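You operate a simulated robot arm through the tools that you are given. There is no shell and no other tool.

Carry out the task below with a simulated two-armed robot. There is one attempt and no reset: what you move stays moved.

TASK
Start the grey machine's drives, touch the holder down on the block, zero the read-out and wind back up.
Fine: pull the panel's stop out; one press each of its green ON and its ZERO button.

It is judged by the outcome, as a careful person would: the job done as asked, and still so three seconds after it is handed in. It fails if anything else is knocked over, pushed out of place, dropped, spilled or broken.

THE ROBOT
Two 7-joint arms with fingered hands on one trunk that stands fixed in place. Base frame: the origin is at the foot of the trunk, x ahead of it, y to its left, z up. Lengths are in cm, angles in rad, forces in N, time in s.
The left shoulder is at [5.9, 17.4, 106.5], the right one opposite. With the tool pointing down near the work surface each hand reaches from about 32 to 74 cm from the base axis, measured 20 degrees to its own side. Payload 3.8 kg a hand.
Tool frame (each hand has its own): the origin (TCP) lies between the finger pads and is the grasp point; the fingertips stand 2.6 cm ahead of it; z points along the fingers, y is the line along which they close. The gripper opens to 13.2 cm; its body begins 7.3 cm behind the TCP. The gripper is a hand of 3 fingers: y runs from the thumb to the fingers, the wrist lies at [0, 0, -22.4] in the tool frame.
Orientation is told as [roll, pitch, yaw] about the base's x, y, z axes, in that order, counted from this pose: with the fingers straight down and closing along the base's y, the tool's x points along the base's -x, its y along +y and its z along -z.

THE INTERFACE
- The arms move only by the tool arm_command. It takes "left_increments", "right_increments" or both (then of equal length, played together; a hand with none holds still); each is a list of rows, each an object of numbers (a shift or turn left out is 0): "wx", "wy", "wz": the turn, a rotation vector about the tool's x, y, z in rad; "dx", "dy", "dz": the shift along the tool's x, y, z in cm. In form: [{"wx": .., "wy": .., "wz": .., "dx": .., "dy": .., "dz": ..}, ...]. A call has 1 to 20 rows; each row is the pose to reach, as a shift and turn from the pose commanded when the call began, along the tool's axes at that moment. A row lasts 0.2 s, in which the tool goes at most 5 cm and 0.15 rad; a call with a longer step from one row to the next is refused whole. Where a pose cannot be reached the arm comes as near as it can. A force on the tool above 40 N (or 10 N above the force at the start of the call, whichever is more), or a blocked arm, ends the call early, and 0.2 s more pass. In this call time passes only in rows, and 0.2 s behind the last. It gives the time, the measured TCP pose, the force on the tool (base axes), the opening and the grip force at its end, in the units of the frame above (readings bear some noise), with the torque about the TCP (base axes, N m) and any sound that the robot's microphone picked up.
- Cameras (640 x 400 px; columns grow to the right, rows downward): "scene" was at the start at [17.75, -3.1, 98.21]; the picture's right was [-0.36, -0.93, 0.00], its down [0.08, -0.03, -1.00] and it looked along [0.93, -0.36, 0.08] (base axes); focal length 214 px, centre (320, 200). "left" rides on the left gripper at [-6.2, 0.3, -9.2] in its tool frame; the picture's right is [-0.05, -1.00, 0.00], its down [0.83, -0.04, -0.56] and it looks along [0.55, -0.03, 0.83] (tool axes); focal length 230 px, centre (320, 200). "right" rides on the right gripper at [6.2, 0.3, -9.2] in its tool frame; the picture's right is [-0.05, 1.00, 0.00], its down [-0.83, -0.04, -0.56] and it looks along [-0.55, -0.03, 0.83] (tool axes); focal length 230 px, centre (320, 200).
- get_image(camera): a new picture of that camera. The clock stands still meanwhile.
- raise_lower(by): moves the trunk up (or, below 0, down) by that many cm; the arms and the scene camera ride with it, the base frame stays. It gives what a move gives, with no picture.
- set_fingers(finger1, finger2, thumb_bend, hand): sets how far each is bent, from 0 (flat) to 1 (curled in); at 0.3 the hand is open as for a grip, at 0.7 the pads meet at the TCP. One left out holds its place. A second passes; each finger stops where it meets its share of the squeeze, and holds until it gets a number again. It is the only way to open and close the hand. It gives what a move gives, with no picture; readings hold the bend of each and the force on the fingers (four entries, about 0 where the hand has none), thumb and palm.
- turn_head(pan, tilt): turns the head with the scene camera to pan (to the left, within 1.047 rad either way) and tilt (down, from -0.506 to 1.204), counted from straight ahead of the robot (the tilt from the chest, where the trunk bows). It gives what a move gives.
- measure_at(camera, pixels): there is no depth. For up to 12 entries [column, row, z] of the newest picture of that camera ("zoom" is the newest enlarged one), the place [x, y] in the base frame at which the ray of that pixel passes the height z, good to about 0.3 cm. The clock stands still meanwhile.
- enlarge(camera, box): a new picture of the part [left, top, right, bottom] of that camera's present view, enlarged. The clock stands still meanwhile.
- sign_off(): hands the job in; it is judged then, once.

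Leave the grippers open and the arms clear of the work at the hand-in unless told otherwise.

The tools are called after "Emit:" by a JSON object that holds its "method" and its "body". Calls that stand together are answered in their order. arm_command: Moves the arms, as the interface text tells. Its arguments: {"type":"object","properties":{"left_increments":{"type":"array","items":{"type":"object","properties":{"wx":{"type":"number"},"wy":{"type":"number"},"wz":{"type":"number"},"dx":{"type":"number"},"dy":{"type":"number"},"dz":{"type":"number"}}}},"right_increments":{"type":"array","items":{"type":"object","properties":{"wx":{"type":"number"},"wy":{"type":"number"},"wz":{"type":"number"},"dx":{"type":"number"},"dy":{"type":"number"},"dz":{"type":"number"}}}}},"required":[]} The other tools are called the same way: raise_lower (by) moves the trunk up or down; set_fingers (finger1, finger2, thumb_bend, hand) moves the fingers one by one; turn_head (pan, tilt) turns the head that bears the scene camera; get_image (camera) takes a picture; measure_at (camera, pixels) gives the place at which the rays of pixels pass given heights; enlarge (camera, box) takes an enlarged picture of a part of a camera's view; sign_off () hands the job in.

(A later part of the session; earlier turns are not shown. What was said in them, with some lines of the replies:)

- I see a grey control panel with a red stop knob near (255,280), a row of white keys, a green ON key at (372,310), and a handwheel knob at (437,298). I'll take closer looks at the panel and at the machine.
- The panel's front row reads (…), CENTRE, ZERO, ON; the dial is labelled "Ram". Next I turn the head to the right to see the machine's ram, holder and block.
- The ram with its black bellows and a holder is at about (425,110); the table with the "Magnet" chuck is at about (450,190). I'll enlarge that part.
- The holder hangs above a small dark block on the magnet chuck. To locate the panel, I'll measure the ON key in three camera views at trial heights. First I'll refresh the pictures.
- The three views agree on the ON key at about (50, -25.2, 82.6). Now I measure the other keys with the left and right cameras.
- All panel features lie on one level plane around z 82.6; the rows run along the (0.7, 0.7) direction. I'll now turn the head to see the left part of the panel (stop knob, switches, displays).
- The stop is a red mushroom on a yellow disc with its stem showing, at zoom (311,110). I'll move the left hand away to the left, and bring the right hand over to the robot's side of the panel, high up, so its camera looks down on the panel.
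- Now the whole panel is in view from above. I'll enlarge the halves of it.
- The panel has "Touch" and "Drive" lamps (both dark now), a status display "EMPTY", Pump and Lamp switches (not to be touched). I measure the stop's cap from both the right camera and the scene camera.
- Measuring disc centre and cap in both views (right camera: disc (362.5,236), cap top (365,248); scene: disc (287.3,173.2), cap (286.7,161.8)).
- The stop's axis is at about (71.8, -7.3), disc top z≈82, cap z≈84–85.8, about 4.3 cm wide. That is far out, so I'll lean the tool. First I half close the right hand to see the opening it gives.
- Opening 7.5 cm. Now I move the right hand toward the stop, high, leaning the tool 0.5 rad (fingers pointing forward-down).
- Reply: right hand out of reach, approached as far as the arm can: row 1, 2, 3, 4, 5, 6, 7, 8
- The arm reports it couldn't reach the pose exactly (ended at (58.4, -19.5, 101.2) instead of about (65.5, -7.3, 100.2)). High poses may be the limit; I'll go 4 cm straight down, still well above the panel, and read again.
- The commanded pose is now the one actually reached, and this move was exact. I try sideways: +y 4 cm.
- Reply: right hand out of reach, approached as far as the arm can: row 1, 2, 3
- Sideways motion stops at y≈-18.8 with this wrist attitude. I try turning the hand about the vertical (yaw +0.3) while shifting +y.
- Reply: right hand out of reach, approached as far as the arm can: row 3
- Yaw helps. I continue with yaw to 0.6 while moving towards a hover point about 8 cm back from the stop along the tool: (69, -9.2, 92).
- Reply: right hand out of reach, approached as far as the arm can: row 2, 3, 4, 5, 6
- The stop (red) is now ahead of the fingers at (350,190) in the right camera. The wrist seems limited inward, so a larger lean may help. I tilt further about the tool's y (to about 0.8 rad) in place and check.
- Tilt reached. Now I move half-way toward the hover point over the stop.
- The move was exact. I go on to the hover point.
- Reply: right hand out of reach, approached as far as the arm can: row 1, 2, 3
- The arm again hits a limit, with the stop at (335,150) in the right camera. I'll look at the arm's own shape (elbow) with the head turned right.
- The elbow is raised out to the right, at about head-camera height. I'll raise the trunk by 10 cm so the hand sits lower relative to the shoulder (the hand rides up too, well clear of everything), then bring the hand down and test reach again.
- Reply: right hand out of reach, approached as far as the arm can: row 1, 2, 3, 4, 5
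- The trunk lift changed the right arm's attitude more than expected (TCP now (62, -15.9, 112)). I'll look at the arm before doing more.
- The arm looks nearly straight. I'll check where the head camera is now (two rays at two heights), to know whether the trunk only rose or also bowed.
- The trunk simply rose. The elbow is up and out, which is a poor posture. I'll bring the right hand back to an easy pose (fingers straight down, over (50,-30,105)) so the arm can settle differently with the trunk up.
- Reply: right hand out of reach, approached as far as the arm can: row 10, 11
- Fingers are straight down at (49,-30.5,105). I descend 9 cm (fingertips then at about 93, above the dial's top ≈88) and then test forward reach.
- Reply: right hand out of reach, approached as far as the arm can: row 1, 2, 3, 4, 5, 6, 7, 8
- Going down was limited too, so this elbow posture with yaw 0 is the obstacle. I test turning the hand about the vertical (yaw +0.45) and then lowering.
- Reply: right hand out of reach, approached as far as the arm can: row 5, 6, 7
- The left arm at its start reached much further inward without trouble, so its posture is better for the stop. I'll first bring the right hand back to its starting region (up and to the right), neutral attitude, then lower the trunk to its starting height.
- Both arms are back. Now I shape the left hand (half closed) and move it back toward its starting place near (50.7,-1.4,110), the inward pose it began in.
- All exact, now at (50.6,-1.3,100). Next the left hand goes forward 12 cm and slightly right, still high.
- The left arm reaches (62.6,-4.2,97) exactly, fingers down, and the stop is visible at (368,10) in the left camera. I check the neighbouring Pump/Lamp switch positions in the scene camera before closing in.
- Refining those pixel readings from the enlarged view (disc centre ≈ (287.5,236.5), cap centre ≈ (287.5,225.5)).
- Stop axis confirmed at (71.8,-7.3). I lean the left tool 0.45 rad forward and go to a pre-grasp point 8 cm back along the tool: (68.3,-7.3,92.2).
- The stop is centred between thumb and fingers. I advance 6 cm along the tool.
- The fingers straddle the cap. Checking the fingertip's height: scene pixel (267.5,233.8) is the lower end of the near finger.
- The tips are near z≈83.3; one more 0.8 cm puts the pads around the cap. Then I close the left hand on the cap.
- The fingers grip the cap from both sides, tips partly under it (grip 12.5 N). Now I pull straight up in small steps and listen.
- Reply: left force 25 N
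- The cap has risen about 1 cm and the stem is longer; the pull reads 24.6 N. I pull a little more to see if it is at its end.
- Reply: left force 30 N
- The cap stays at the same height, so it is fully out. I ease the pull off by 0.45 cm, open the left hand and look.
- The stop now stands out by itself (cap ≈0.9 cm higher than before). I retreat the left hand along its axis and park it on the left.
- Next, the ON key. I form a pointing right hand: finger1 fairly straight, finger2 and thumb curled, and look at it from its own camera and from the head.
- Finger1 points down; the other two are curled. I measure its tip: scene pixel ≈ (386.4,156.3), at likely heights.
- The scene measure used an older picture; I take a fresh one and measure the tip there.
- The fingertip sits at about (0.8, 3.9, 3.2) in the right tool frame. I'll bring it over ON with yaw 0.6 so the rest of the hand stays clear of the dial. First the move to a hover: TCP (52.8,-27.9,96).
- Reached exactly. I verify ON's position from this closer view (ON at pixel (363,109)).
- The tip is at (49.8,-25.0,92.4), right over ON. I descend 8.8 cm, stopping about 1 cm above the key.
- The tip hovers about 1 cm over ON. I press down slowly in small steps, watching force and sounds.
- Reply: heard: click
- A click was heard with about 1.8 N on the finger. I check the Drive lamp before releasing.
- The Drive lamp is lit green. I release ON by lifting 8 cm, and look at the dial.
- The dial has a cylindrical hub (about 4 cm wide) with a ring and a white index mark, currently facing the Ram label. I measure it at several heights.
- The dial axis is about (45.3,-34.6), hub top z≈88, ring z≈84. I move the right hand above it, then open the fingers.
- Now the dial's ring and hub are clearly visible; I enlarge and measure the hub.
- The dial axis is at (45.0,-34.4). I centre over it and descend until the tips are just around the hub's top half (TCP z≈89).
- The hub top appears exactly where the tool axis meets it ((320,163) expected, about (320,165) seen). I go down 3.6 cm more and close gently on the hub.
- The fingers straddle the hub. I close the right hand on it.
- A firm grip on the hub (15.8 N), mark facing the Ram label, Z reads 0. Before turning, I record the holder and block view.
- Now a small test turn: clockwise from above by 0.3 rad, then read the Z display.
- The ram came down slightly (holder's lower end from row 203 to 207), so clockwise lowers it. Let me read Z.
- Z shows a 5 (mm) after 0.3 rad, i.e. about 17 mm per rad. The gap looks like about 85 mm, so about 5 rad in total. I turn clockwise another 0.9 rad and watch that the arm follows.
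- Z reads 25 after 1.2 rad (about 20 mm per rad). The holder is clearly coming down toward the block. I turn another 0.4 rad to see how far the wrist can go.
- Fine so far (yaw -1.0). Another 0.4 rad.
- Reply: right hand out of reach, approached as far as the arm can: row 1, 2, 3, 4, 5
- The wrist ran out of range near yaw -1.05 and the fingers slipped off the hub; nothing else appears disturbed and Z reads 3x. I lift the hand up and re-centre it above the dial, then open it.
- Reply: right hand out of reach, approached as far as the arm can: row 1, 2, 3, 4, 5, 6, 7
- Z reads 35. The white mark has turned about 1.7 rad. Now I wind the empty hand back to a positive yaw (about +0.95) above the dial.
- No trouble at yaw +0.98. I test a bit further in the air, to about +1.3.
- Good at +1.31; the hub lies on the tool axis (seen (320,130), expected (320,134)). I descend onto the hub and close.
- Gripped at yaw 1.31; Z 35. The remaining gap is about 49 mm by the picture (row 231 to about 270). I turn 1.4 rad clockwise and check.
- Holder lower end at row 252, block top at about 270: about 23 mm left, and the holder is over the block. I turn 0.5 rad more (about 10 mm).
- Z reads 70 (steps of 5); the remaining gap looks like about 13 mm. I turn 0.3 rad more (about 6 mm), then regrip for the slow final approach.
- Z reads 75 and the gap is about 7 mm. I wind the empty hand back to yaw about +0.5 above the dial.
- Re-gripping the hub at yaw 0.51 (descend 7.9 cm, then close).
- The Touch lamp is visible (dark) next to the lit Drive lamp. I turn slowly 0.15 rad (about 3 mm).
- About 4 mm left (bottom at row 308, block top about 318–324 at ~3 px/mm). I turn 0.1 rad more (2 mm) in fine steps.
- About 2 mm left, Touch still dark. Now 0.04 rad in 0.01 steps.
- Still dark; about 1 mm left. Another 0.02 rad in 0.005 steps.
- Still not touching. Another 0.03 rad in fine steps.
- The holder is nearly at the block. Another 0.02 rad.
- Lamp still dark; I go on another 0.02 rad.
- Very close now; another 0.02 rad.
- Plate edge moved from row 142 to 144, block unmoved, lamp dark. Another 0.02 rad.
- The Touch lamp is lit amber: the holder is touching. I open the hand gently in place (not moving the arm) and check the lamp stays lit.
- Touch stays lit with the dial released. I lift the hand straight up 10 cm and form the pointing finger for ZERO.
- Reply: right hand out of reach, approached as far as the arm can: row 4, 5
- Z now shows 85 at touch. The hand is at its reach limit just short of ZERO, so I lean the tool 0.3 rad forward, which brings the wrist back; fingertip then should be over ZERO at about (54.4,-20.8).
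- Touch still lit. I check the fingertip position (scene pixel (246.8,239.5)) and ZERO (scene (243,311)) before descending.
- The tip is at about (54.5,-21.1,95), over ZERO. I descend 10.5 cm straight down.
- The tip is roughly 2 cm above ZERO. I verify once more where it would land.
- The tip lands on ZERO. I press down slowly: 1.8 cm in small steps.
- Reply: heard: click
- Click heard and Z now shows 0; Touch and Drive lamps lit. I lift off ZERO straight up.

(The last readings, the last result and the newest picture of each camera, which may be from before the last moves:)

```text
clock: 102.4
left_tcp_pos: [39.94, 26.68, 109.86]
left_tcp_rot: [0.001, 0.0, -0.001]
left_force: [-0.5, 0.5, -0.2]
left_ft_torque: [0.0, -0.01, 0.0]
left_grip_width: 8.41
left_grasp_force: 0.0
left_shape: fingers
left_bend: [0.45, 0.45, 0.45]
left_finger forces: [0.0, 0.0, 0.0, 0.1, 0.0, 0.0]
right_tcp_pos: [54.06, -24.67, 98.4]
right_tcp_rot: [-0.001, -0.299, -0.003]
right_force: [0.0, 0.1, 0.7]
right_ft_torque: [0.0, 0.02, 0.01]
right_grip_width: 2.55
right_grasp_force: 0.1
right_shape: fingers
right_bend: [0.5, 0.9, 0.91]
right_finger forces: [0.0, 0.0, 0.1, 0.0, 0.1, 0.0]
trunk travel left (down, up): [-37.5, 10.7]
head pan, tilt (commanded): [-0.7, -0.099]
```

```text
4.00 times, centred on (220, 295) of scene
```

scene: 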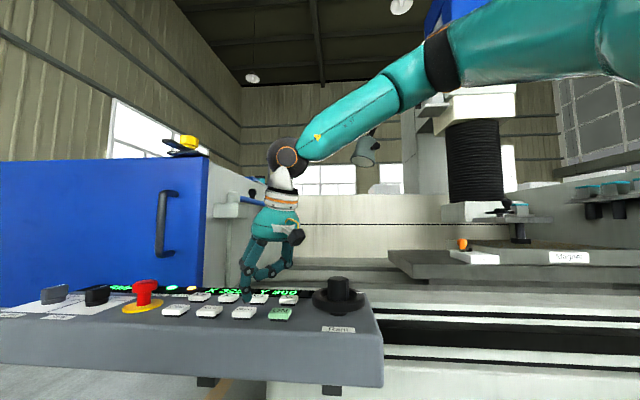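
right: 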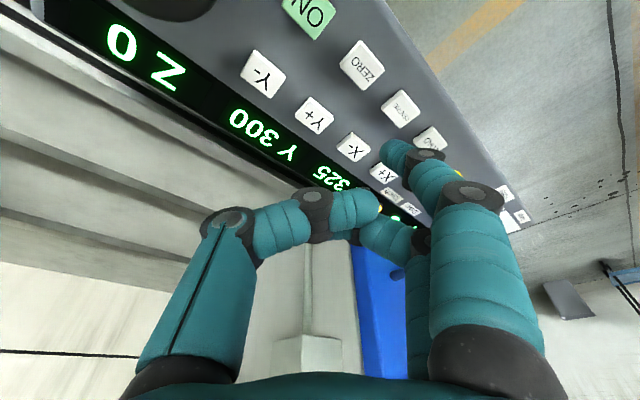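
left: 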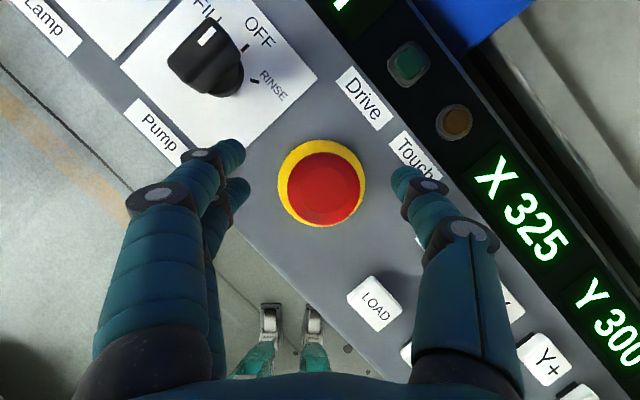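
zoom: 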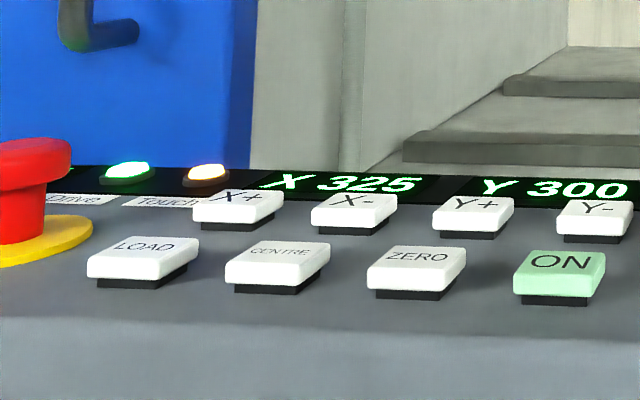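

Z 0, X 325, Y 300: zeroed at touch, and the key has come back up. Next: wind back up, counter-clockwise about 4.27 rad. I open the fingers and return over the dial, upright.

Emit:
{"method": "set_fingers", "body": {"hand": "right", "finger1": 0.42, "finger2": 0.42, "thumb_bend": 0.42}}

Emit:
{"method": "arm_command", "body": {"right_increments": [{"dx": 2.2, "dy": -2.4, "dz": -0.6, "wy": 0.075}, {"dx": 4.4, "dy": -4.9, "dz": -1.2, "wy": 0.15}, {"dx": 6.6, "dy": -7.3, "dz": -1.7, "wy": 0.225}, {"dx": 8.81, "dy": -9.7, "dz": -2.31, "wy": 0.3}, {"dx": 8.81, "dy": -9.7, "dz": -2.31, "wy": 0.3}]}}

Emit:
{"method": "arm_command", "body": {"right_increments": [{"wz": 0.13}, {"wz": 0.26}, {"wz": 0.39}, {"wz": 0.52}, {"wz": 0.65}, {"wz": 0.78}, {"wz": 0.9}, {"wz": 0.9}]}}

Emit:
{"method": "get_image", "body": {"camera": "right"}}

```text
clock: 103.4
left_tcp_pos: [39.77, 26.74, 109.74]
left_tcp_rot: [0.001, 0.001, -0.001]
left_force: [0.4, 0.3, 0.2]
left_ft_torque: [0.05, 0.04, -0.01]
left_grip_width: 8.42
left_grasp_force: 0.1
left_shape: fingers
left_bend: [0.45, 0.45, 0.45]
left_finger forces: [0.0, 0.0, 0.1, 0.0, 0.0, 0.0]
right_tcp_pos: [54.0, -24.72, 98.39]
right_tcp_rot: [-0.001, -0.299, -0.004]
right_force: [-1.0, -0.2, 0.0]
right_ft_torque: [-0.01, -0.04, -0.01]
right_grip_width: 9.42
right_grasp_force: 0.0
right_shape: fingers
right_bend: [0.42, 0.42, 0.42]
right_finger forces: [0.1, 0.1, 0.1, 0.1, 0.1, 0.1]
trunk travel left (down, up): [-37.5, 10.7]
head pan, tilt (commanded): [-0.7, -0.099]
```

```text
clock: 104.6
left_tcp_pos: [40.01, 26.67, 109.91]
left_tcp_rot: [0.001, 0.0, 0.002]
left_force: [0.0, 1.2, 0.3]
left_ft_torque: [-0.01, 0.01, 0.02]
left_grip_width: 8.42
left_grasp_force: 0.2
left_shape: fingers
left_bend: [0.45, 0.45, 0.45]
left_finger forces: [0.0, 0.0, 0.0, 0.0, 0.0, 0.0]
right_tcp_pos: [44.85, -34.45, 97.82]
right_tcp_rot: [-0.001, 0.001, -0.002]
right_force: [0.4, -0.5, -0.1]
right_ft_torque: [0.01, 0.01, 0.0]
right_grip_width: 9.44
right_grasp_force: 0.0
right_shape: fingers
right_bend: [0.42, 0.42, 0.42]
right_finger forces: [0.0, 0.1, 0.1, 0.0, 0.0, 0.1]
trunk travel left (down, up): [-37.5, 10.7]
head pan, tilt (commanded): [-0.7, -0.099]
```

```text
clock: 106.4
left_tcp_pos: [39.98, 26.76, 109.85]
left_tcp_rot: [0.0, 0.0, 0.001]
left_force: [0.8, -1.0, 0.5]
left_ft_torque: [-0.02, -0.03, 0.02]
left_grip_width: 8.43
left_grasp_force: 0.1
left_shape: fingers
left_bend: [0.45, 0.45, 0.45]
left_finger forces: [0.0, 0.0, 0.0, 0.0, 0.0, 0.1]
right_tcp_pos: [45.03, -34.45, 97.96]
right_tcp_rot: [-0.001, 0.0, -0.904]
right_force: [0.0, 0.6, -0.6]
right_ft_torque: [-0.02, -0.02, 0.02]
right_grip_width: 9.43
right_grasp_force: 0.0
right_shape: fingers
right_bend: [0.42, 0.42, 0.42]
right_finger forces: [0.0, 0.1, 0.1, 0.1, 0.1, 0.1]
trunk travel left (down, up): [-37.5, 10.7]
head pan, tilt (commanded): [-0.7, -0.099]
```

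```text
taken
```

right: 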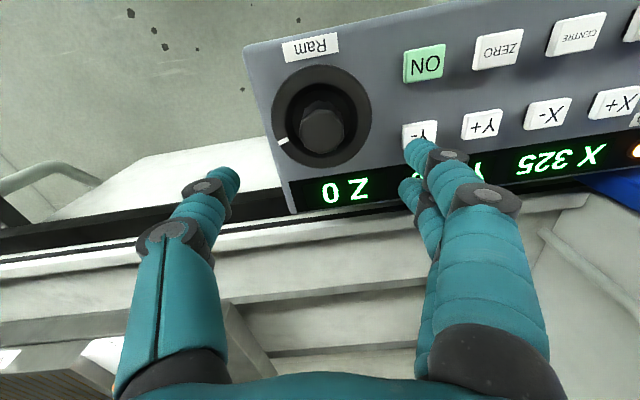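

Over the dial at yaw -0.9. I descend and grip the hub.

Emit:
{"method": "arm_command", "body": {"right_increments": [{"dz": 3}, {"dz": 6}, {"dz": 7.8}, {"dz": 9.25}, {"dz": 9.25}]}}

Emit:
{"method": "set_fingers", "body": {"hand": "right", "finger1": 0.72, "finger2": 0.72, "thumb_bend": 0.72}}

Emit:
{"method": "get_image", "body": {"camera": "right"}}

Emit:
{"method": "enlarge", "body": {"camera": "scene", "box": [500, 210, 540, 245]}}

```text
clock: 107.6
left_tcp_pos: [39.88, 26.76, 109.77]
left_tcp_rot: [-0.001, 0.0, 0.0]
left_force: [-0.6, -0.5, 0.7]
left_ft_torque: [0.0, -0.01, -0.04]
left_grip_width: 8.4
left_grasp_force: 0.0
left_shape: fingers
left_bend: [0.45, 0.45, 0.45]
left_finger forces: [0.1, 0.0, 0.0, 0.0, 0.0, 0.0]
right_tcp_pos: [44.8, -34.59, 88.68]
right_tcp_rot: [0.0, 0.001, -0.901]
right_force: [0.5, -0.3, 0.6]
right_ft_torque: [-0.03, -0.02, 0.01]
right_grip_width: 9.42
right_grasp_force: 0.1
right_shape: fingers
right_bend: [0.42, 0.42, 0.42]
right_finger forces: [0.0, 0.0, 0.0, 0.0, 0.0, 0.0]
trunk travel left (down, up): [-37.5, 10.7]
head pan, tilt (commanded): [-0.7, -0.099]
```

```text
clock: 108.6
left_tcp_pos: [39.94, 26.79, 109.94]
left_tcp_rot: [0.001, 0.0, 0.0]
left_force: [0.7, 0.7, 0.1]
left_ft_torque: [0.01, -0.03, -0.01]
left_grip_width: 8.4
left_grasp_force: 0.0
left_shape: fingers
left_bend: [0.45, 0.45, 0.45]
left_finger forces: [0.0, 0.1, 0.0, 0.0, 0.0, 0.0]
right_tcp_pos: [45.02, -34.58, 88.7]
right_tcp_rot: [-0.001, 0.002, -0.901]
right_force: [2.5, 2.2, -5.3]
right_ft_torque: [0.03, -0.07, -0.01]
right_grip_width: 3.29
right_grasp_force: 16.3
right_shape: fingers
right_bend: [0.62, 0.64, 0.65]
right_finger forces: [10.4, 8.1, 0.0, 0.0, 14.0, 0.1]
trunk travel left (down, up): [-37.5, 10.7]
head pan, tilt (commanded): [-0.7, -0.099]
```

```text
taken
```

right: 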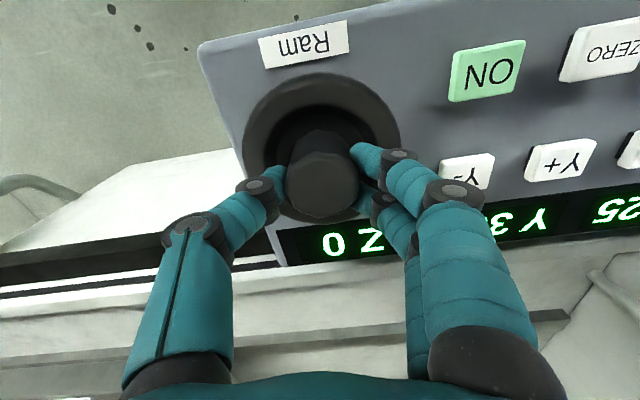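

```text
11.43 times, centred on (520, 228) of scene
```

zoom: 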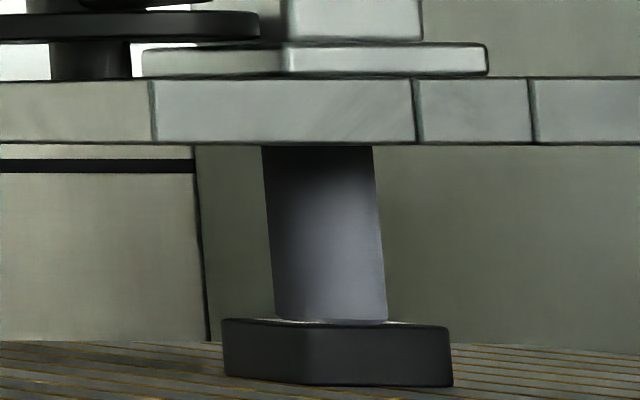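

Gripped firmly, Z still 0. Now counter-clockwise 2.1 rad (yaw to about +1.2), first 0.2 rad slowly, then faster.

Emit:
{"method": "arm_command", "body": {"right_increments": [{"wz": -0.05}, {"wz": -0.12}, {"wz": -0.24}, {"wz": -0.36}, {"wz": -0.48}, {"wz": -0.6}, {"wz": -0.72}, {"wz": -0.84}, {"wz": -0.96}, {"wz": -1.08}, {"wz": -1.2}, {"wz": -1.32}, {"wz": -1.44}, {"wz": -1.56}, {"wz": -1.68}, {"wz": -1.8}, {"wz": -1.92}, {"wz": -2.02}, {"wz": -2.1}, {"wz": -2.1}]}}

Emit:
{"method": "get_image", "body": {"camera": "right"}}

Emit:
{"method": "enlarge", "body": {"camera": "scene", "box": [430, 150, 640, 280]}}

```text
clock: 112.8
left_tcp_pos: [40.03, 26.94, 109.73]
left_tcp_rot: [-0.001, 0.003, 0.001]
left_force: [0.5, -1.0, 0.2]
left_ft_torque: [-0.03, 0.02, 0.0]
left_grip_width: 8.41
left_grasp_force: 0.1
left_shape: fingers
left_bend: [0.45, 0.45, 0.45]
left_finger forces: [0.0, 0.0, 0.0, 0.0, 0.0, 0.1]
right_tcp_pos: [44.99, -34.25, 88.63]
right_tcp_rot: [-0.001, 0.0, 1.198]
right_force: [7.9, 21.3, -8.1]
right_ft_torque: [0.45, -0.15, -0.06]
right_grip_width: 3.25
right_grasp_force: 17.5
right_shape: fingers
right_bend: [0.64, 0.64, 0.65]
right_finger forces: [6.9, 12.8, 0.1, 0.1, 15.7, 0.1]
trunk travel left (down, up): [-37.5, 10.7]
head pan, tilt (commanded): [-0.7, -0.099]
```

```text
taken
```

right: 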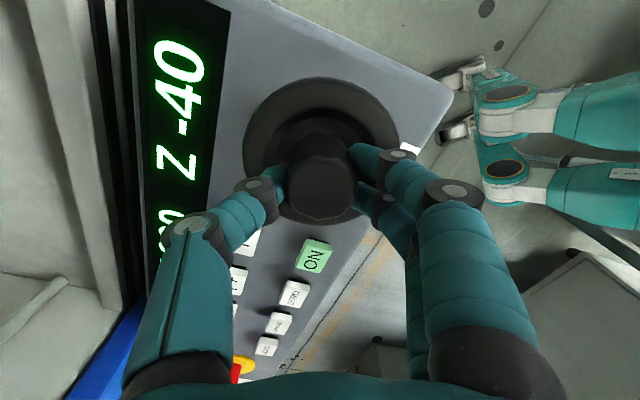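

```text
3.05 times, centred on (535, 215) of scene
```

zoom: 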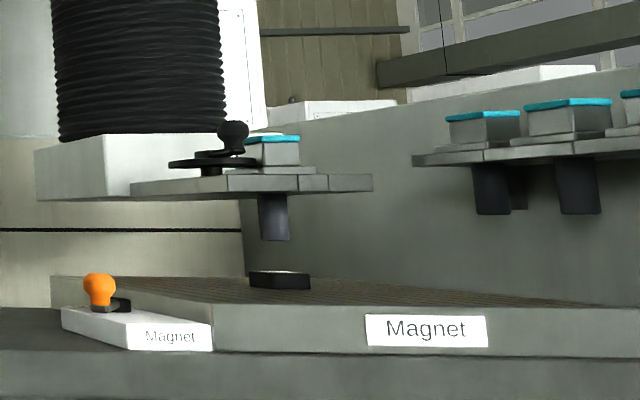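

Z reads -40; the holder is lifting clear and the block stayed put. I release, lift, and wind the hand back for a second stroke.

Emit:
{"method": "set_fingers", "body": {"hand": "right", "finger1": 0.42, "finger2": 0.42, "thumb_bend": 0.42}}

Emit:
{"method": "arm_command", "body": {"right_increments": [{"dz": -2}, {"dz": -5}, {"dz": -9}, {"dz": -9}]}}

Emit:
{"method": "arm_command", "body": {"right_increments": [{"wz": 0.12}, {"wz": 0.26}, {"wz": 0.4}, {"wz": 0.54}, {"wz": 0.68}, {"wz": 0.82}, {"wz": 0.96}, {"wz": 1.1}, {"wz": 1.24}, {"wz": 1.38}, {"wz": 1.52}, {"wz": 1.66}, {"wz": 1.8}, {"wz": 1.94}, {"wz": 2.08}, {"wz": 2.15}, {"wz": 2.15}]}}

Emit:
{"method": "get_image", "body": {"camera": "right"}}

```text
clock: 113.8
left_tcp_pos: [39.99, 26.75, 109.87]
left_tcp_rot: [0.0, 0.002, 0.0]
left_force: [0.3, 0.5, 0.1]
left_ft_torque: [0.01, -0.02, 0.0]
left_grip_width: 8.43
left_grasp_force: 0.1
left_shape: fingers
left_bend: [0.45, 0.45, 0.45]
left_finger forces: [0.0, 0.1, 0.1, 0.0, 0.0, 0.0]
right_tcp_pos: [44.87, -34.46, 88.63]
right_tcp_rot: [0.0, 0.0, 1.198]
right_force: [0.2, 1.2, -0.4]
right_ft_torque: [0.0, 0.01, 0.01]
right_grip_width: 9.42
right_grasp_force: 0.1
right_shape: fingers
right_bend: [0.42, 0.42, 0.42]
right_finger forces: [0.0, 0.0, 0.0, 0.0, 0.0, 0.0]
trunk travel left (down, up): [-37.5, 10.7]
head pan, tilt (commanded): [-0.7, -0.099]
```

```text
clock: 114.8
left_tcp_pos: [40.0, 26.57, 109.86]
left_tcp_rot: [0.001, 0.0, 0.0]
left_force: [-0.1, -0.2, 0.2]
left_ft_torque: [0.01, 0.04, 0.04]
left_grip_width: 8.41
left_grasp_force: 0.1
left_shape: fingers
left_bend: [0.45, 0.45, 0.45]
left_finger forces: [0.0, 0.1, 0.0, 0.0, 0.1, 0.0]
right_tcp_pos: [44.8, -34.27, 97.67]
right_tcp_rot: [0.002, 0.0, 1.197]
right_force: [-0.2, 0.3, -0.1]
right_ft_torque: [-0.01, 0.0, 0.02]
right_grip_width: 9.46
right_grasp_force: 0.0
right_shape: fingers
right_bend: [0.42, 0.42, 0.42]
right_finger forces: [0.0, 0.0, 0.0, 0.0, 0.1, 0.0]
trunk travel left (down, up): [-37.5, 10.7]
head pan, tilt (commanded): [-0.7, -0.099]
```

```text
clock: 118.4
left_tcp_pos: [39.93, 26.66, 109.87]
left_tcp_rot: [-0.001, 0.001, -0.001]
left_force: [0.5, 0.9, 0.6]
left_ft_torque: [0.01, 0.0, 0.04]
left_grip_width: 8.42
left_grasp_force: 0.1
left_shape: fingers
left_bend: [0.45, 0.45, 0.45]
left_finger forces: [0.0, 0.1, 0.0, 0.0, 0.0, 0.1]
right_tcp_pos: [45.08, -34.27, 97.7]
right_tcp_rot: [0.0, 0.0, -0.955]
right_force: [0.4, 0.2, -0.3]
right_ft_torque: [0.01, 0.0, -0.03]
right_grip_width: 9.43
right_grasp_force: 0.0
right_shape: fingers
right_bend: [0.42, 0.42, 0.42]
right_finger forces: [0.0, 0.0, 0.1, 0.1, 0.0, 0.0]
trunk travel left (down, up): [-37.5, 10.7]
head pan, tilt (commanded): [-0.7, -0.099]
```

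```text
taken
```

right: 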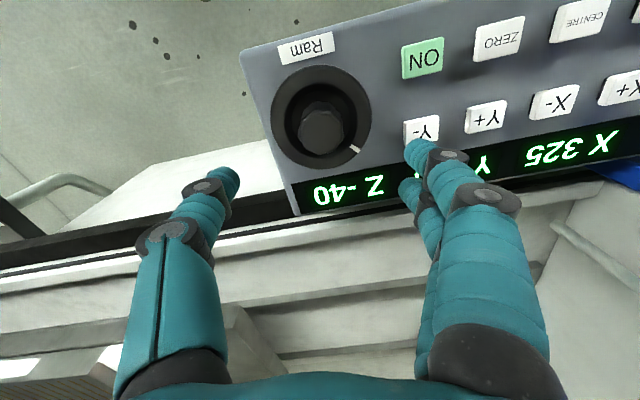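

Z still -40. I descend, grip and turn counter-clockwise again.

Emit:
{"method": "arm_command", "body": {"right_increments": [{"dx": 0.12, "dy": 0.09, "dz": 3}, {"dx": 0.12, "dy": 0.09, "dz": 6}, {"dx": 0.12, "dy": 0.09, "dz": 7.6}, {"dx": 0.12, "dy": 0.09, "dz": 9.0}, {"dx": 0.12, "dy": 0.09, "dz": 9.0}]}}

Emit:
{"method": "set_fingers", "body": {"hand": "right", "finger1": 0.72, "finger2": 0.72, "thumb_bend": 0.72}}

Emit:
{"method": "arm_command", "body": {"right_increments": [{"wz": -0.1}, {"wz": -0.22}, {"wz": -0.34}, {"wz": -0.46}, {"wz": -0.58}, {"wz": -0.7}, {"wz": -0.82}, {"wz": -0.94}, {"wz": -1.06}, {"wz": -1.18}, {"wz": -1.3}, {"wz": -1.42}, {"wz": -1.54}, {"wz": -1.66}, {"wz": -1.78}, {"wz": -1.86}, {"wz": -1.92}, {"wz": -1.92}]}}

Emit:
{"method": "get_image", "body": {"camera": "right"}}

Emit:
{"method": "enlarge", "body": {"camera": "scene", "box": [430, 150, 640, 280]}}

```text
clock: 119.6
left_tcp_pos: [40.01, 26.77, 109.77]
left_tcp_rot: [0.002, 0.0, 0.0]
left_force: [-0.6, -0.1, 0.1]
left_ft_torque: [0.0, -0.03, 0.03]
left_grip_width: 8.4
left_grasp_force: 0.1
left_shape: fingers
left_bend: [0.45, 0.45, 0.45]
left_finger forces: [0.0, 0.0, 0.0, 0.0, 0.0, 0.1]
right_tcp_pos: [45.03, -34.37, 88.8]
right_tcp_rot: [-0.001, 0.0, -0.952]
right_force: [-0.3, 0.0, 0.2]
right_ft_torque: [-0.05, 0.0, 0.02]
right_grip_width: 9.43
right_grasp_force: 0.0
right_shape: fingers
right_bend: [0.42, 0.42, 0.42]
right_finger forces: [0.0, 0.0, 0.0, 0.0, 0.0, 0.1]
trunk travel left (down, up): [-37.5, 10.7]
head pan, tilt (commanded): [-0.7, -0.099]
```

```text
clock: 120.6
left_tcp_pos: [40.03, 26.72, 109.89]
left_tcp_rot: [0.0, -0.001, -0.002]
left_force: [-0.1, -0.6, 0.1]
left_ft_torque: [0.0, 0.01, -0.02]
left_grip_width: 8.42
left_grasp_force: 0.1
left_shape: fingers
left_bend: [0.45, 0.45, 0.45]
left_finger forces: [0.1, 0.0, 0.1, 0.0, 0.1, 0.0]
right_tcp_pos: [45.07, -34.16, 88.64]
right_tcp_rot: [-0.002, 0.002, -0.953]
right_force: [1.1, 1.3, -7.5]
right_ft_torque: [0.01, 0.01, 0.01]
right_grip_width: 3.27
right_grasp_force: 15.9
right_shape: fingers
right_bend: [0.63, 0.64, 0.64]
right_finger forces: [8.9, 7.9, 0.1, 0.1, 15.2, 0.1]
trunk travel left (down, up): [-37.5, 10.7]
head pan, tilt (commanded): [-0.7, -0.099]
```

```text
clock: 124.4
left_tcp_pos: [39.94, 26.81, 109.88]
left_tcp_rot: [-0.002, -0.001, 0.001]
left_force: [0.0, 0.2, -0.5]
left_ft_torque: [0.01, -0.01, -0.06]
left_grip_width: 8.43
left_grasp_force: 0.0
left_shape: fingers
left_bend: [0.45, 0.45, 0.45]
left_finger forces: [0.0, 0.0, 0.0, 0.0, 0.0, 0.0]
right_tcp_pos: [45.07, -34.12, 88.72]
right_tcp_rot: [0.001, 0.001, 0.968]
right_force: [3.7, 5.8, 4.7]
right_ft_torque: [0.08, -0.1, -0.05]
right_grip_width: 3.21
right_grasp_force: 18.0
right_shape: fingers
right_bend: [0.65, 0.65, 0.65]
right_finger forces: [8.2, 10.5, 0.0, 0.0, 17.3, 0.0]
trunk travel left (down, up): [-37.5, 10.7]
head pan, tilt (commanded): [-0.7, -0.099]
```

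```text
taken
```

right: 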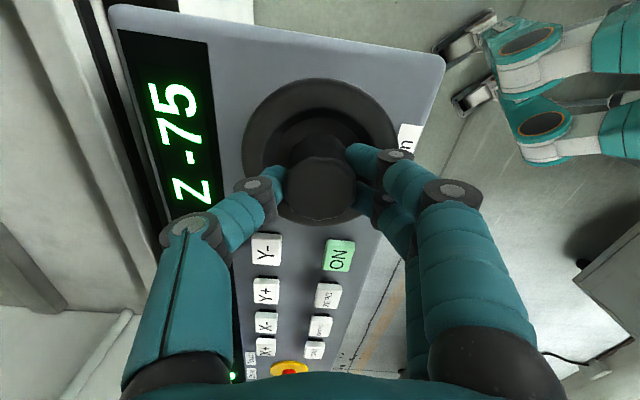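

```text
3.05 times, centred on (535, 215) of scene
```

zoom: 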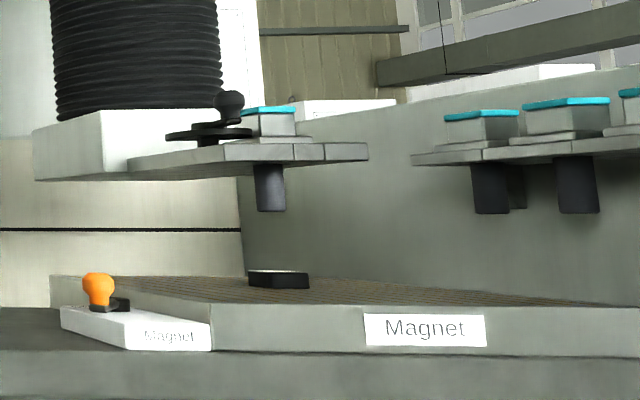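

Z -75; about 8 mm short of the original height. I turn 0.33 rad further (to the tested yaw 1.3).

Emit:
{"method": "arm_command", "body": {"right_increments": [{"wz": -0.07}, {"wz": -0.14}, {"wz": -0.21}, {"wz": -0.28}, {"wz": -0.33}, {"wz": -0.33}]}}

Emit:
{"method": "get_image", "body": {"camera": "right"}}

Emit:
{"method": "enlarge", "body": {"camera": "scene", "box": [430, 150, 640, 280]}}

```text
clock: 125.8
left_tcp_pos: [39.81, 26.87, 109.76]
left_tcp_rot: [-0.001, -0.001, 0.0]
left_force: [-0.3, -0.1, 0.3]
left_ft_torque: [-0.02, 0.01, 0.0]
left_grip_width: 8.42
left_grasp_force: 0.1
left_shape: fingers
left_bend: [0.45, 0.45, 0.45]
left_finger forces: [0.0, 0.0, 0.0, 0.1, 0.1, 0.0]
right_tcp_pos: [45.04, -34.19, 88.68]
right_tcp_rot: [0.001, 0.002, 1.298]
right_force: [2.5, 7.2, 4.3]
right_ft_torque: [0.13, -0.14, -0.05]
right_grip_width: 3.19
right_grasp_force: 17.7
right_shape: fingers
right_bend: [0.65, 0.65, 0.65]
right_finger forces: [7.7, 9.8, 0.0, 0.0, 17.7, 0.1]
trunk travel left (down, up): [-37.5, 10.7]
head pan, tilt (commanded): [-0.7, -0.099]
```

```text
taken
```

right: 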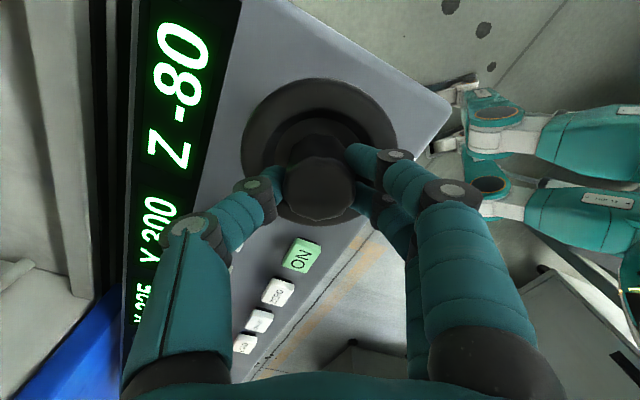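

```text
3.05 times, centred on (535, 215) of scene
```

zoom: 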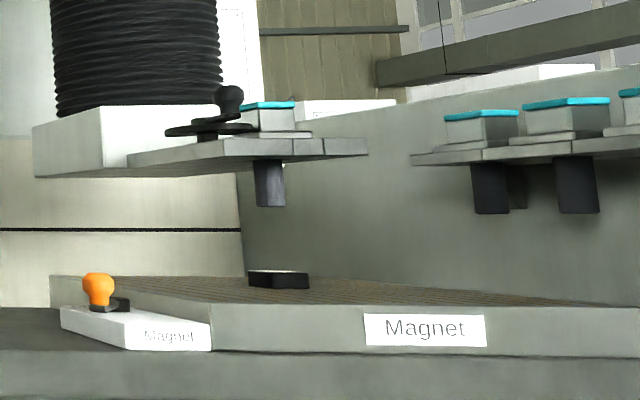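

Z -80, about 4 mm below the starting height. One short extra stroke will bring it fully back: release, lift, wind back 0.8 rad, regrip.

Emit:
{"method": "set_fingers", "body": {"hand": "right", "finger1": 0.42, "finger2": 0.42, "thumb_bend": 0.42}}

Emit:
{"method": "arm_command", "body": {"right_increments": [{"dz": -2}, {"dz": -5}, {"dz": -9}, {"dz": -9, "wz": 0.13}, {"dz": -9, "wz": 0.27}, {"dz": -9, "wz": 0.41}, {"dz": -9, "wz": 0.55}, {"dz": -9, "wz": 0.69}, {"dz": -9, "wz": 0.8}, {"dz": -9, "wz": 0.8}]}}

Emit:
{"method": "get_image", "body": {"camera": "right"}}

```text
clock: 126.8
left_tcp_pos: [40.0, 26.81, 109.81]
left_tcp_rot: [0.002, -0.001, -0.002]
left_force: [0.4, -0.4, 0.3]
left_ft_torque: [0.01, -0.01, 0.01]
left_grip_width: 8.43
left_grasp_force: 0.0
left_shape: fingers
left_bend: [0.45, 0.45, 0.45]
left_finger forces: [0.0, 0.1, 0.0, 0.0, 0.0, 0.0]
right_tcp_pos: [44.81, -34.35, 88.49]
right_tcp_rot: [0.002, 0.0, 1.298]
right_force: [0.0, -0.2, 0.2]
right_ft_torque: [-0.04, 0.01, -0.04]
right_grip_width: 9.42
right_grasp_force: 0.1
right_shape: fingers
right_bend: [0.42, 0.42, 0.42]
right_finger forces: [0.1, 0.0, 0.0, 0.0, 0.0, 0.0]
trunk travel left (down, up): [-37.5, 10.7]
head pan, tilt (commanded): [-0.7, -0.099]
```

```text
clock: 129.0
left_tcp_pos: [40.0, 26.75, 109.79]
left_tcp_rot: [0.001, 0.0, 0.0]
left_force: [0.5, 0.0, -0.4]
left_ft_torque: [-0.02, 0.01, -0.02]
left_grip_width: 8.42
left_grasp_force: 0.0
left_shape: fingers
left_bend: [0.45, 0.45, 0.45]
left_finger forces: [0.0, 0.0, 0.0, 0.0, 0.1, 0.1]
right_tcp_pos: [44.91, -34.36, 97.66]
right_tcp_rot: [0.002, 0.003, 0.496]
right_force: [0.4, -0.8, -0.9]
right_ft_torque: [0.01, 0.0, -0.03]
right_grip_width: 9.42
right_grasp_force: 0.1
right_shape: fingers
right_bend: [0.42, 0.42, 0.42]
right_finger forces: [0.0, 0.1, 0.0, 0.1, 0.0, 0.0]
trunk travel left (down, up): [-37.5, 10.7]
head pan, tilt (commanded): [-0.7, -0.099]
```

```text
taken
```

right: 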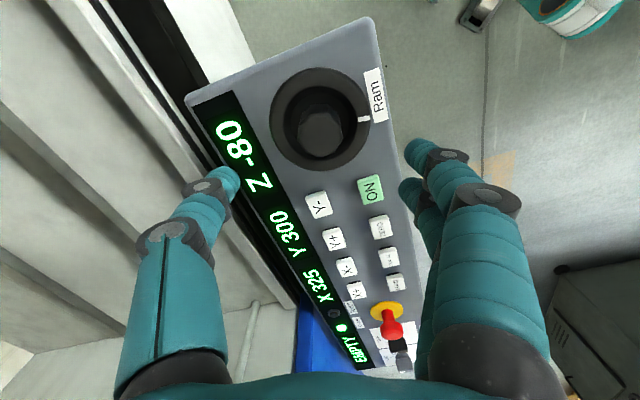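

The white mark is about 0.2 rad short of its starting place. I regrip and turn 0.22 rad more counter-clockwise.

Emit:
{"method": "arm_command", "body": {"right_increments": [{"dz": 3}, {"dz": 6}, {"dz": 7.6}, {"dz": 9.0}, {"dz": 9.0}]}}

Emit:
{"method": "set_fingers", "body": {"hand": "right", "finger1": 0.72, "finger2": 0.72, "thumb_bend": 0.72}}

Emit:
{"method": "arm_command", "body": {"right_increments": [{"wz": -0.06}, {"wz": -0.12}, {"wz": -0.18}, {"wz": -0.22}, {"wz": -0.22}]}}

Emit:
{"method": "get_image", "body": {"camera": "right"}}

Emit:
{"method": "enlarge", "body": {"camera": "scene", "box": [430, 150, 640, 280]}}

```text
clock: 130.2
left_tcp_pos: [39.95, 26.76, 109.83]
left_tcp_rot: [0.001, 0.0, 0.0]
left_force: [-0.1, 0.7, -0.3]
left_ft_torque: [-0.02, -0.01, 0.02]
left_grip_width: 8.41
left_grasp_force: 0.0
left_shape: fingers
left_bend: [0.45, 0.45, 0.45]
left_finger forces: [0.0, 0.0, 0.0, 0.0, 0.1, 0.1]
right_tcp_pos: [44.69, -34.29, 88.63]
right_tcp_rot: [0.0, 0.0, 0.497]
right_force: [0.7, 0.4, 0.0]
right_ft_torque: [-0.01, -0.02, 0.02]
right_grip_width: 9.42
right_grasp_force: 0.0
right_shape: fingers
right_bend: [0.42, 0.42, 0.42]
right_finger forces: [0.0, 0.0, 0.0, 0.0, 0.0, 0.1]
trunk travel left (down, up): [-37.5, 10.7]
head pan, tilt (commanded): [-0.7, -0.099]
```

```text
clock: 131.2
left_tcp_pos: [39.92, 26.77, 109.82]
left_tcp_rot: [-0.001, 0.0, -0.001]
left_force: [0.7, 0.0, -0.6]
left_ft_torque: [0.01, 0.03, 0.01]
left_grip_width: 8.42
left_grasp_force: 0.0
left_shape: fingers
left_bend: [0.45, 0.45, 0.45]
left_finger forces: [0.0, 0.1, 0.1, 0.0, 0.0, 0.1]
right_tcp_pos: [44.78, -34.36, 88.59]
right_tcp_rot: [0.002, 0.002, 0.497]
right_force: [-0.9, 1.4, -6.1]
right_ft_torque: [0.0, 0.0, 0.01]
right_grip_width: 3.08
right_grasp_force: 15.8
right_shape: fingers
right_bend: [0.64, 0.63, 0.64]
right_finger forces: [7.6, 9.3, 0.0, 0.0, 15.1, 0.0]
trunk travel left (down, up): [-37.5, 10.7]
head pan, tilt (commanded): [-0.7, -0.099]
```

```text
clock: 132.4
left_tcp_pos: [39.92, 26.79, 109.86]
left_tcp_rot: [0.0, 0.001, 0.0]
left_force: [0.8, 0.3, -0.1]
left_ft_torque: [-0.01, 0.02, 0.0]
left_grip_width: 8.42
left_grasp_force: 0.1
left_shape: fingers
left_bend: [0.45, 0.45, 0.45]
left_finger forces: [0.0, 0.0, 0.0, 0.0, 0.0, 0.0]
right_tcp_pos: [44.89, -34.45, 88.72]
right_tcp_rot: [0.002, 0.001, 0.717]
right_force: [-3.2, -1.3, -6.2]
right_ft_torque: [-0.08, 0.09, -0.35]
right_grip_width: 3.07
right_grasp_force: 16.8
right_shape: fingers
right_bend: [0.64, 0.64, 0.64]
right_finger forces: [6.8, 9.9, 0.0, 0.0, 16.3, 0.1]
trunk travel left (down, up): [-37.5, 10.7]
head pan, tilt (commanded): [-0.7, -0.099]
```

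```text
taken
```

right: 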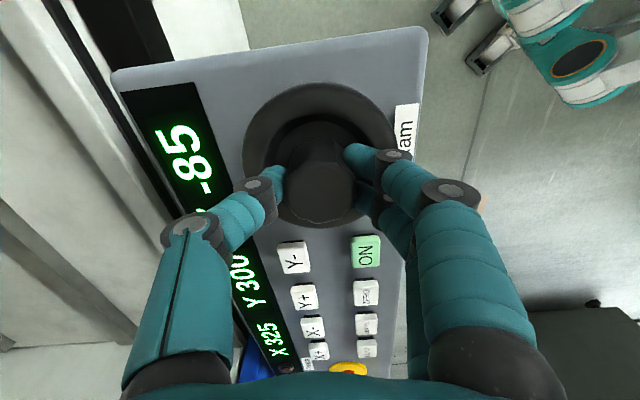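

```text
3.05 times, centred on (535, 215) of scene
```

zoom: 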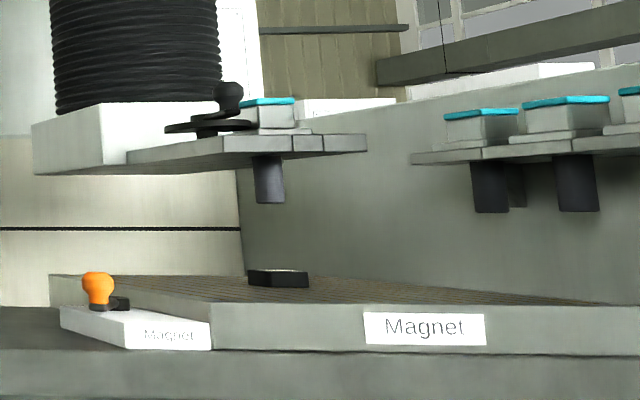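

Z -85 and the holder is back at its starting row (203); a torque of 0.35 N m shows the top end is reached. I release, lift the hand clear, and return it to its starting place.

Emit:
{"method": "set_fingers", "body": {"hand": "right", "finger1": 0.42, "finger2": 0.42, "thumb_bend": 0.42}}

Emit:
{"method": "arm_command", "body": {"right_increments": [{"dz": -2}, {"dz": -5}, {"dz": -9}, {"dz": -13}, {"dz": -13}]}}

Emit:
{"method": "arm_command", "body": {"right_increments": [{"dz": -2, "dx": 1.7, "dy": -0.3, "wz": 0.12}, {"dz": -4, "dx": 3.5, "dy": -0.5, "wz": 0.24}, {"dz": -6, "dx": 5.3, "dy": -0.8, "wz": 0.36}, {"dz": -8, "dx": 7.1, "dy": -1.1, "wz": 0.48}, {"dz": -10, "dx": 8.8, "dy": -1.3, "wz": 0.6}, {"dz": -11.5, "dx": 10.5, "dy": -1.5, "wz": 0.71}, {"dz": -11.5, "dx": 10.5, "dy": -1.5, "wz": 0.71}]}}

Emit:
{"method": "set_fingers", "body": {"hand": "right", "finger1": 0.3, "finger2": 0.3, "thumb_bend": 0.3}}

Emit:
{"method": "set_fingers", "body": {"hand": "left", "finger1": 0.3, "finger2": 0.3, "thumb_bend": 0.3}}

Emit:
{"method": "get_image", "body": {"camera": "right"}}

Emit:
{"method": "get_image", "body": {"camera": "scene"}}

```text
clock: 133.4
left_tcp_pos: [39.94, 26.71, 109.84]
left_tcp_rot: [0.0, 0.001, 0.0]
left_force: [-0.6, -0.1, -0.2]
left_ft_torque: [0.0, 0.0, -0.01]
left_grip_width: 8.41
left_grasp_force: 0.1
left_shape: fingers
left_bend: [0.45, 0.45, 0.45]
left_finger forces: [0.0, 0.0, 0.0, 0.1, 0.0, 0.0]
right_tcp_pos: [44.86, -34.19, 88.69]
right_tcp_rot: [-0.001, -0.002, 0.717]
right_force: [0.0, -0.3, 0.1]
right_ft_torque: [0.01, -0.01, 0.0]
right_grip_width: 9.43
right_grasp_force: 0.0
right_shape: fingers
right_bend: [0.42, 0.42, 0.42]
right_finger forces: [0.1, 0.1, 0.0, 0.0, 0.1, 0.1]
trunk travel left (down, up): [-37.5, 10.7]
head pan, tilt (commanded): [-0.7, -0.099]
```

```text
clock: 134.6
left_tcp_pos: [39.92, 26.72, 109.86]
left_tcp_rot: [0.001, 0.0, 0.0]
left_force: [0.6, -1.0, -0.5]
left_ft_torque: [0.02, -0.04, 0.03]
left_grip_width: 8.43
left_grasp_force: 0.1
left_shape: fingers
left_bend: [0.45, 0.45, 0.45]
left_finger forces: [0.0, 0.0, 0.1, 0.0, 0.0, 0.0]
right_tcp_pos: [45.04, -33.98, 101.81]
right_tcp_rot: [-0.001, 0.001, 0.718]
right_force: [-0.7, -0.5, 0.4]
right_ft_torque: [-0.01, 0.01, -0.02]
right_grip_width: 9.43
right_grasp_force: 0.0
right_shape: fingers
right_bend: [0.42, 0.42, 0.42]
right_finger forces: [0.1, 0.0, 0.1, 0.1, 0.0, 0.0]
trunk travel left (down, up): [-37.5, 10.7]
head pan, tilt (commanded): [-0.7, -0.099]
```

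```text
clock: 136.2
left_tcp_pos: [39.96, 26.75, 109.79]
left_tcp_rot: [0.0, 0.0, 0.0]
left_force: [0.1, -1.1, -0.3]
left_ft_torque: [-0.07, 0.01, 0.0]
left_grip_width: 8.42
left_grasp_force: 0.0
left_shape: fingers
left_bend: [0.45, 0.45, 0.45]
left_finger forces: [0.0, 0.0, 0.0, 0.1, 0.1, 0.0]
right_tcp_pos: [38.05, -42.33, 113.18]
right_tcp_rot: [0.001, 0.002, 0.007]
right_force: [-0.5, 0.7, 0.8]
right_ft_torque: [0.01, -0.01, -0.03]
right_grip_width: 9.44
right_grasp_force: 0.0
right_shape: fingers
right_bend: [0.42, 0.42, 0.42]
right_finger forces: [0.1, 0.0, 0.0, 0.0, 0.0, 0.1]
trunk travel left (down, up): [-37.5, 10.7]
head pan, tilt (commanded): [-0.7, -0.099]
```

```text
clock: 137.2
left_tcp_pos: [39.96, 26.76, 109.81]
left_tcp_rot: [0.0, 0.0, 0.0]
left_force: [-0.7, -0.1, -0.2]
left_ft_torque: [0.01, 0.0, -0.01]
left_grip_width: 8.41
left_grasp_force: 0.1
left_shape: fingers
left_bend: [0.45, 0.45, 0.45]
left_finger forces: [0.0, 0.0, 0.0, 0.0, 0.0, 0.0]
right_tcp_pos: [37.97, -42.33, 113.23]
right_tcp_rot: [-0.001, 0.003, 0.007]
right_force: [-0.7, 0.7, -0.6]
right_ft_torque: [0.0, -0.01, 0.03]
right_grip_width: 13.39
right_grasp_force: 0.1
right_shape: fingers
right_bend: [0.3, 0.3, 0.3]
right_finger forces: [0.0, 0.0, 0.1, 0.0, 0.1, 0.0]
trunk travel left (down, up): [-37.5, 10.7]
head pan, tilt (commanded): [-0.7, -0.099]
```

```text
clock: 138.2
left_tcp_pos: [39.96, 26.8, 109.77]
left_tcp_rot: [0.0, -0.002, 0.001]
left_force: [0.2, 0.5, -0.5]
left_ft_torque: [0.03, 0.0, -0.01]
left_grip_width: 13.39
left_grasp_force: 0.0
left_shape: fingers
left_bend: [0.3, 0.3, 0.3]
left_finger forces: [0.1, 0.1, 0.1, 0.1, 0.0, 0.1]
right_tcp_pos: [37.96, -42.45, 113.05]
right_tcp_rot: [0.0, 0.001, 0.007]
right_force: [0.1, 0.5, -0.3]
right_ft_torque: [-0.03, 0.02, 0.0]
right_grip_width: 13.39
right_grasp_force: 0.0
right_shape: fingers
right_bend: [0.3, 0.3, 0.3]
right_finger forces: [0.0, 0.0, 0.0, 0.0, 0.0, 0.0]
trunk travel left (down, up): [-37.5, 10.7]
head pan, tilt (commanded): [-0.7, -0.099]
```

```text
taken
```

right: 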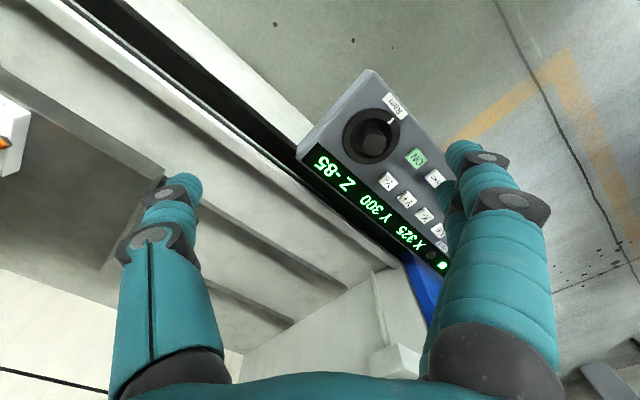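

```text
taken
```

scene: 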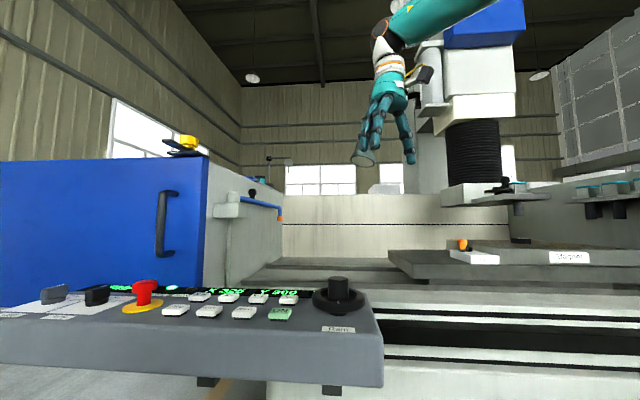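

Z -85, X 325, Y 300, Drive lit, Touch dark, hands open and clear. A last close look at the panel and the block.

Emit:
{"method": "enlarge", "body": {"camera": "scene", "box": [0, 250, 240, 350]}}

Emit:
{"method": "enlarge", "body": {"camera": "scene", "box": [430, 150, 640, 280]}}

```text
2.67 times, centred on (120, 300) of scene
```

zoom: 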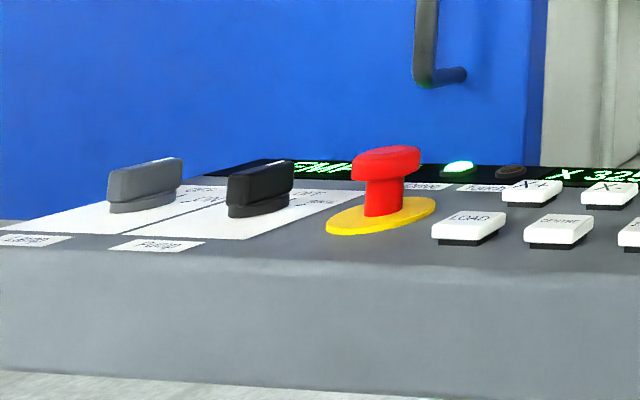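

```text
3.05 times, centred on (535, 215) of scene
```

zoom: 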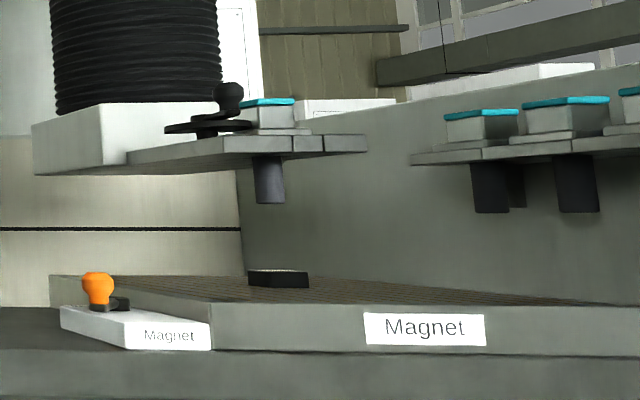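

The stop is out and the Drive lamp is lit. Zero was set at the touch, and the ram is back at its starting height with Z reading -85. The block and switches are unmoved, and both hands are open and clear. I hand the job in.

Emit:
{"method": "sign_off", "body": {}}

```text
The job is handed in.
```

The job is done and handed in.

- **Drives:** I pulled the stop out and pressed ON once. The Drive lamp is lit.
- **Touch-down and zero:** I wound the holder down onto the block until the Touch lamp lit. I then pressed ZERO once, and Z went from 85 to 0 while it was still touching.
- **Wound back up:** The holder is back at its starting height. Z now reads -85, and X and Y are unchanged at 325 and 300.

On the first wind-down my right hand ran out of wrist range and slipped off the dial. It passed over the right end of the panel, and I saw nothing moved or damaged. I re-gripped and finished from there.

At hand-in the block, the Magnet lever and the Pump and Lamp switches were where they started. Both hands were open and clear.
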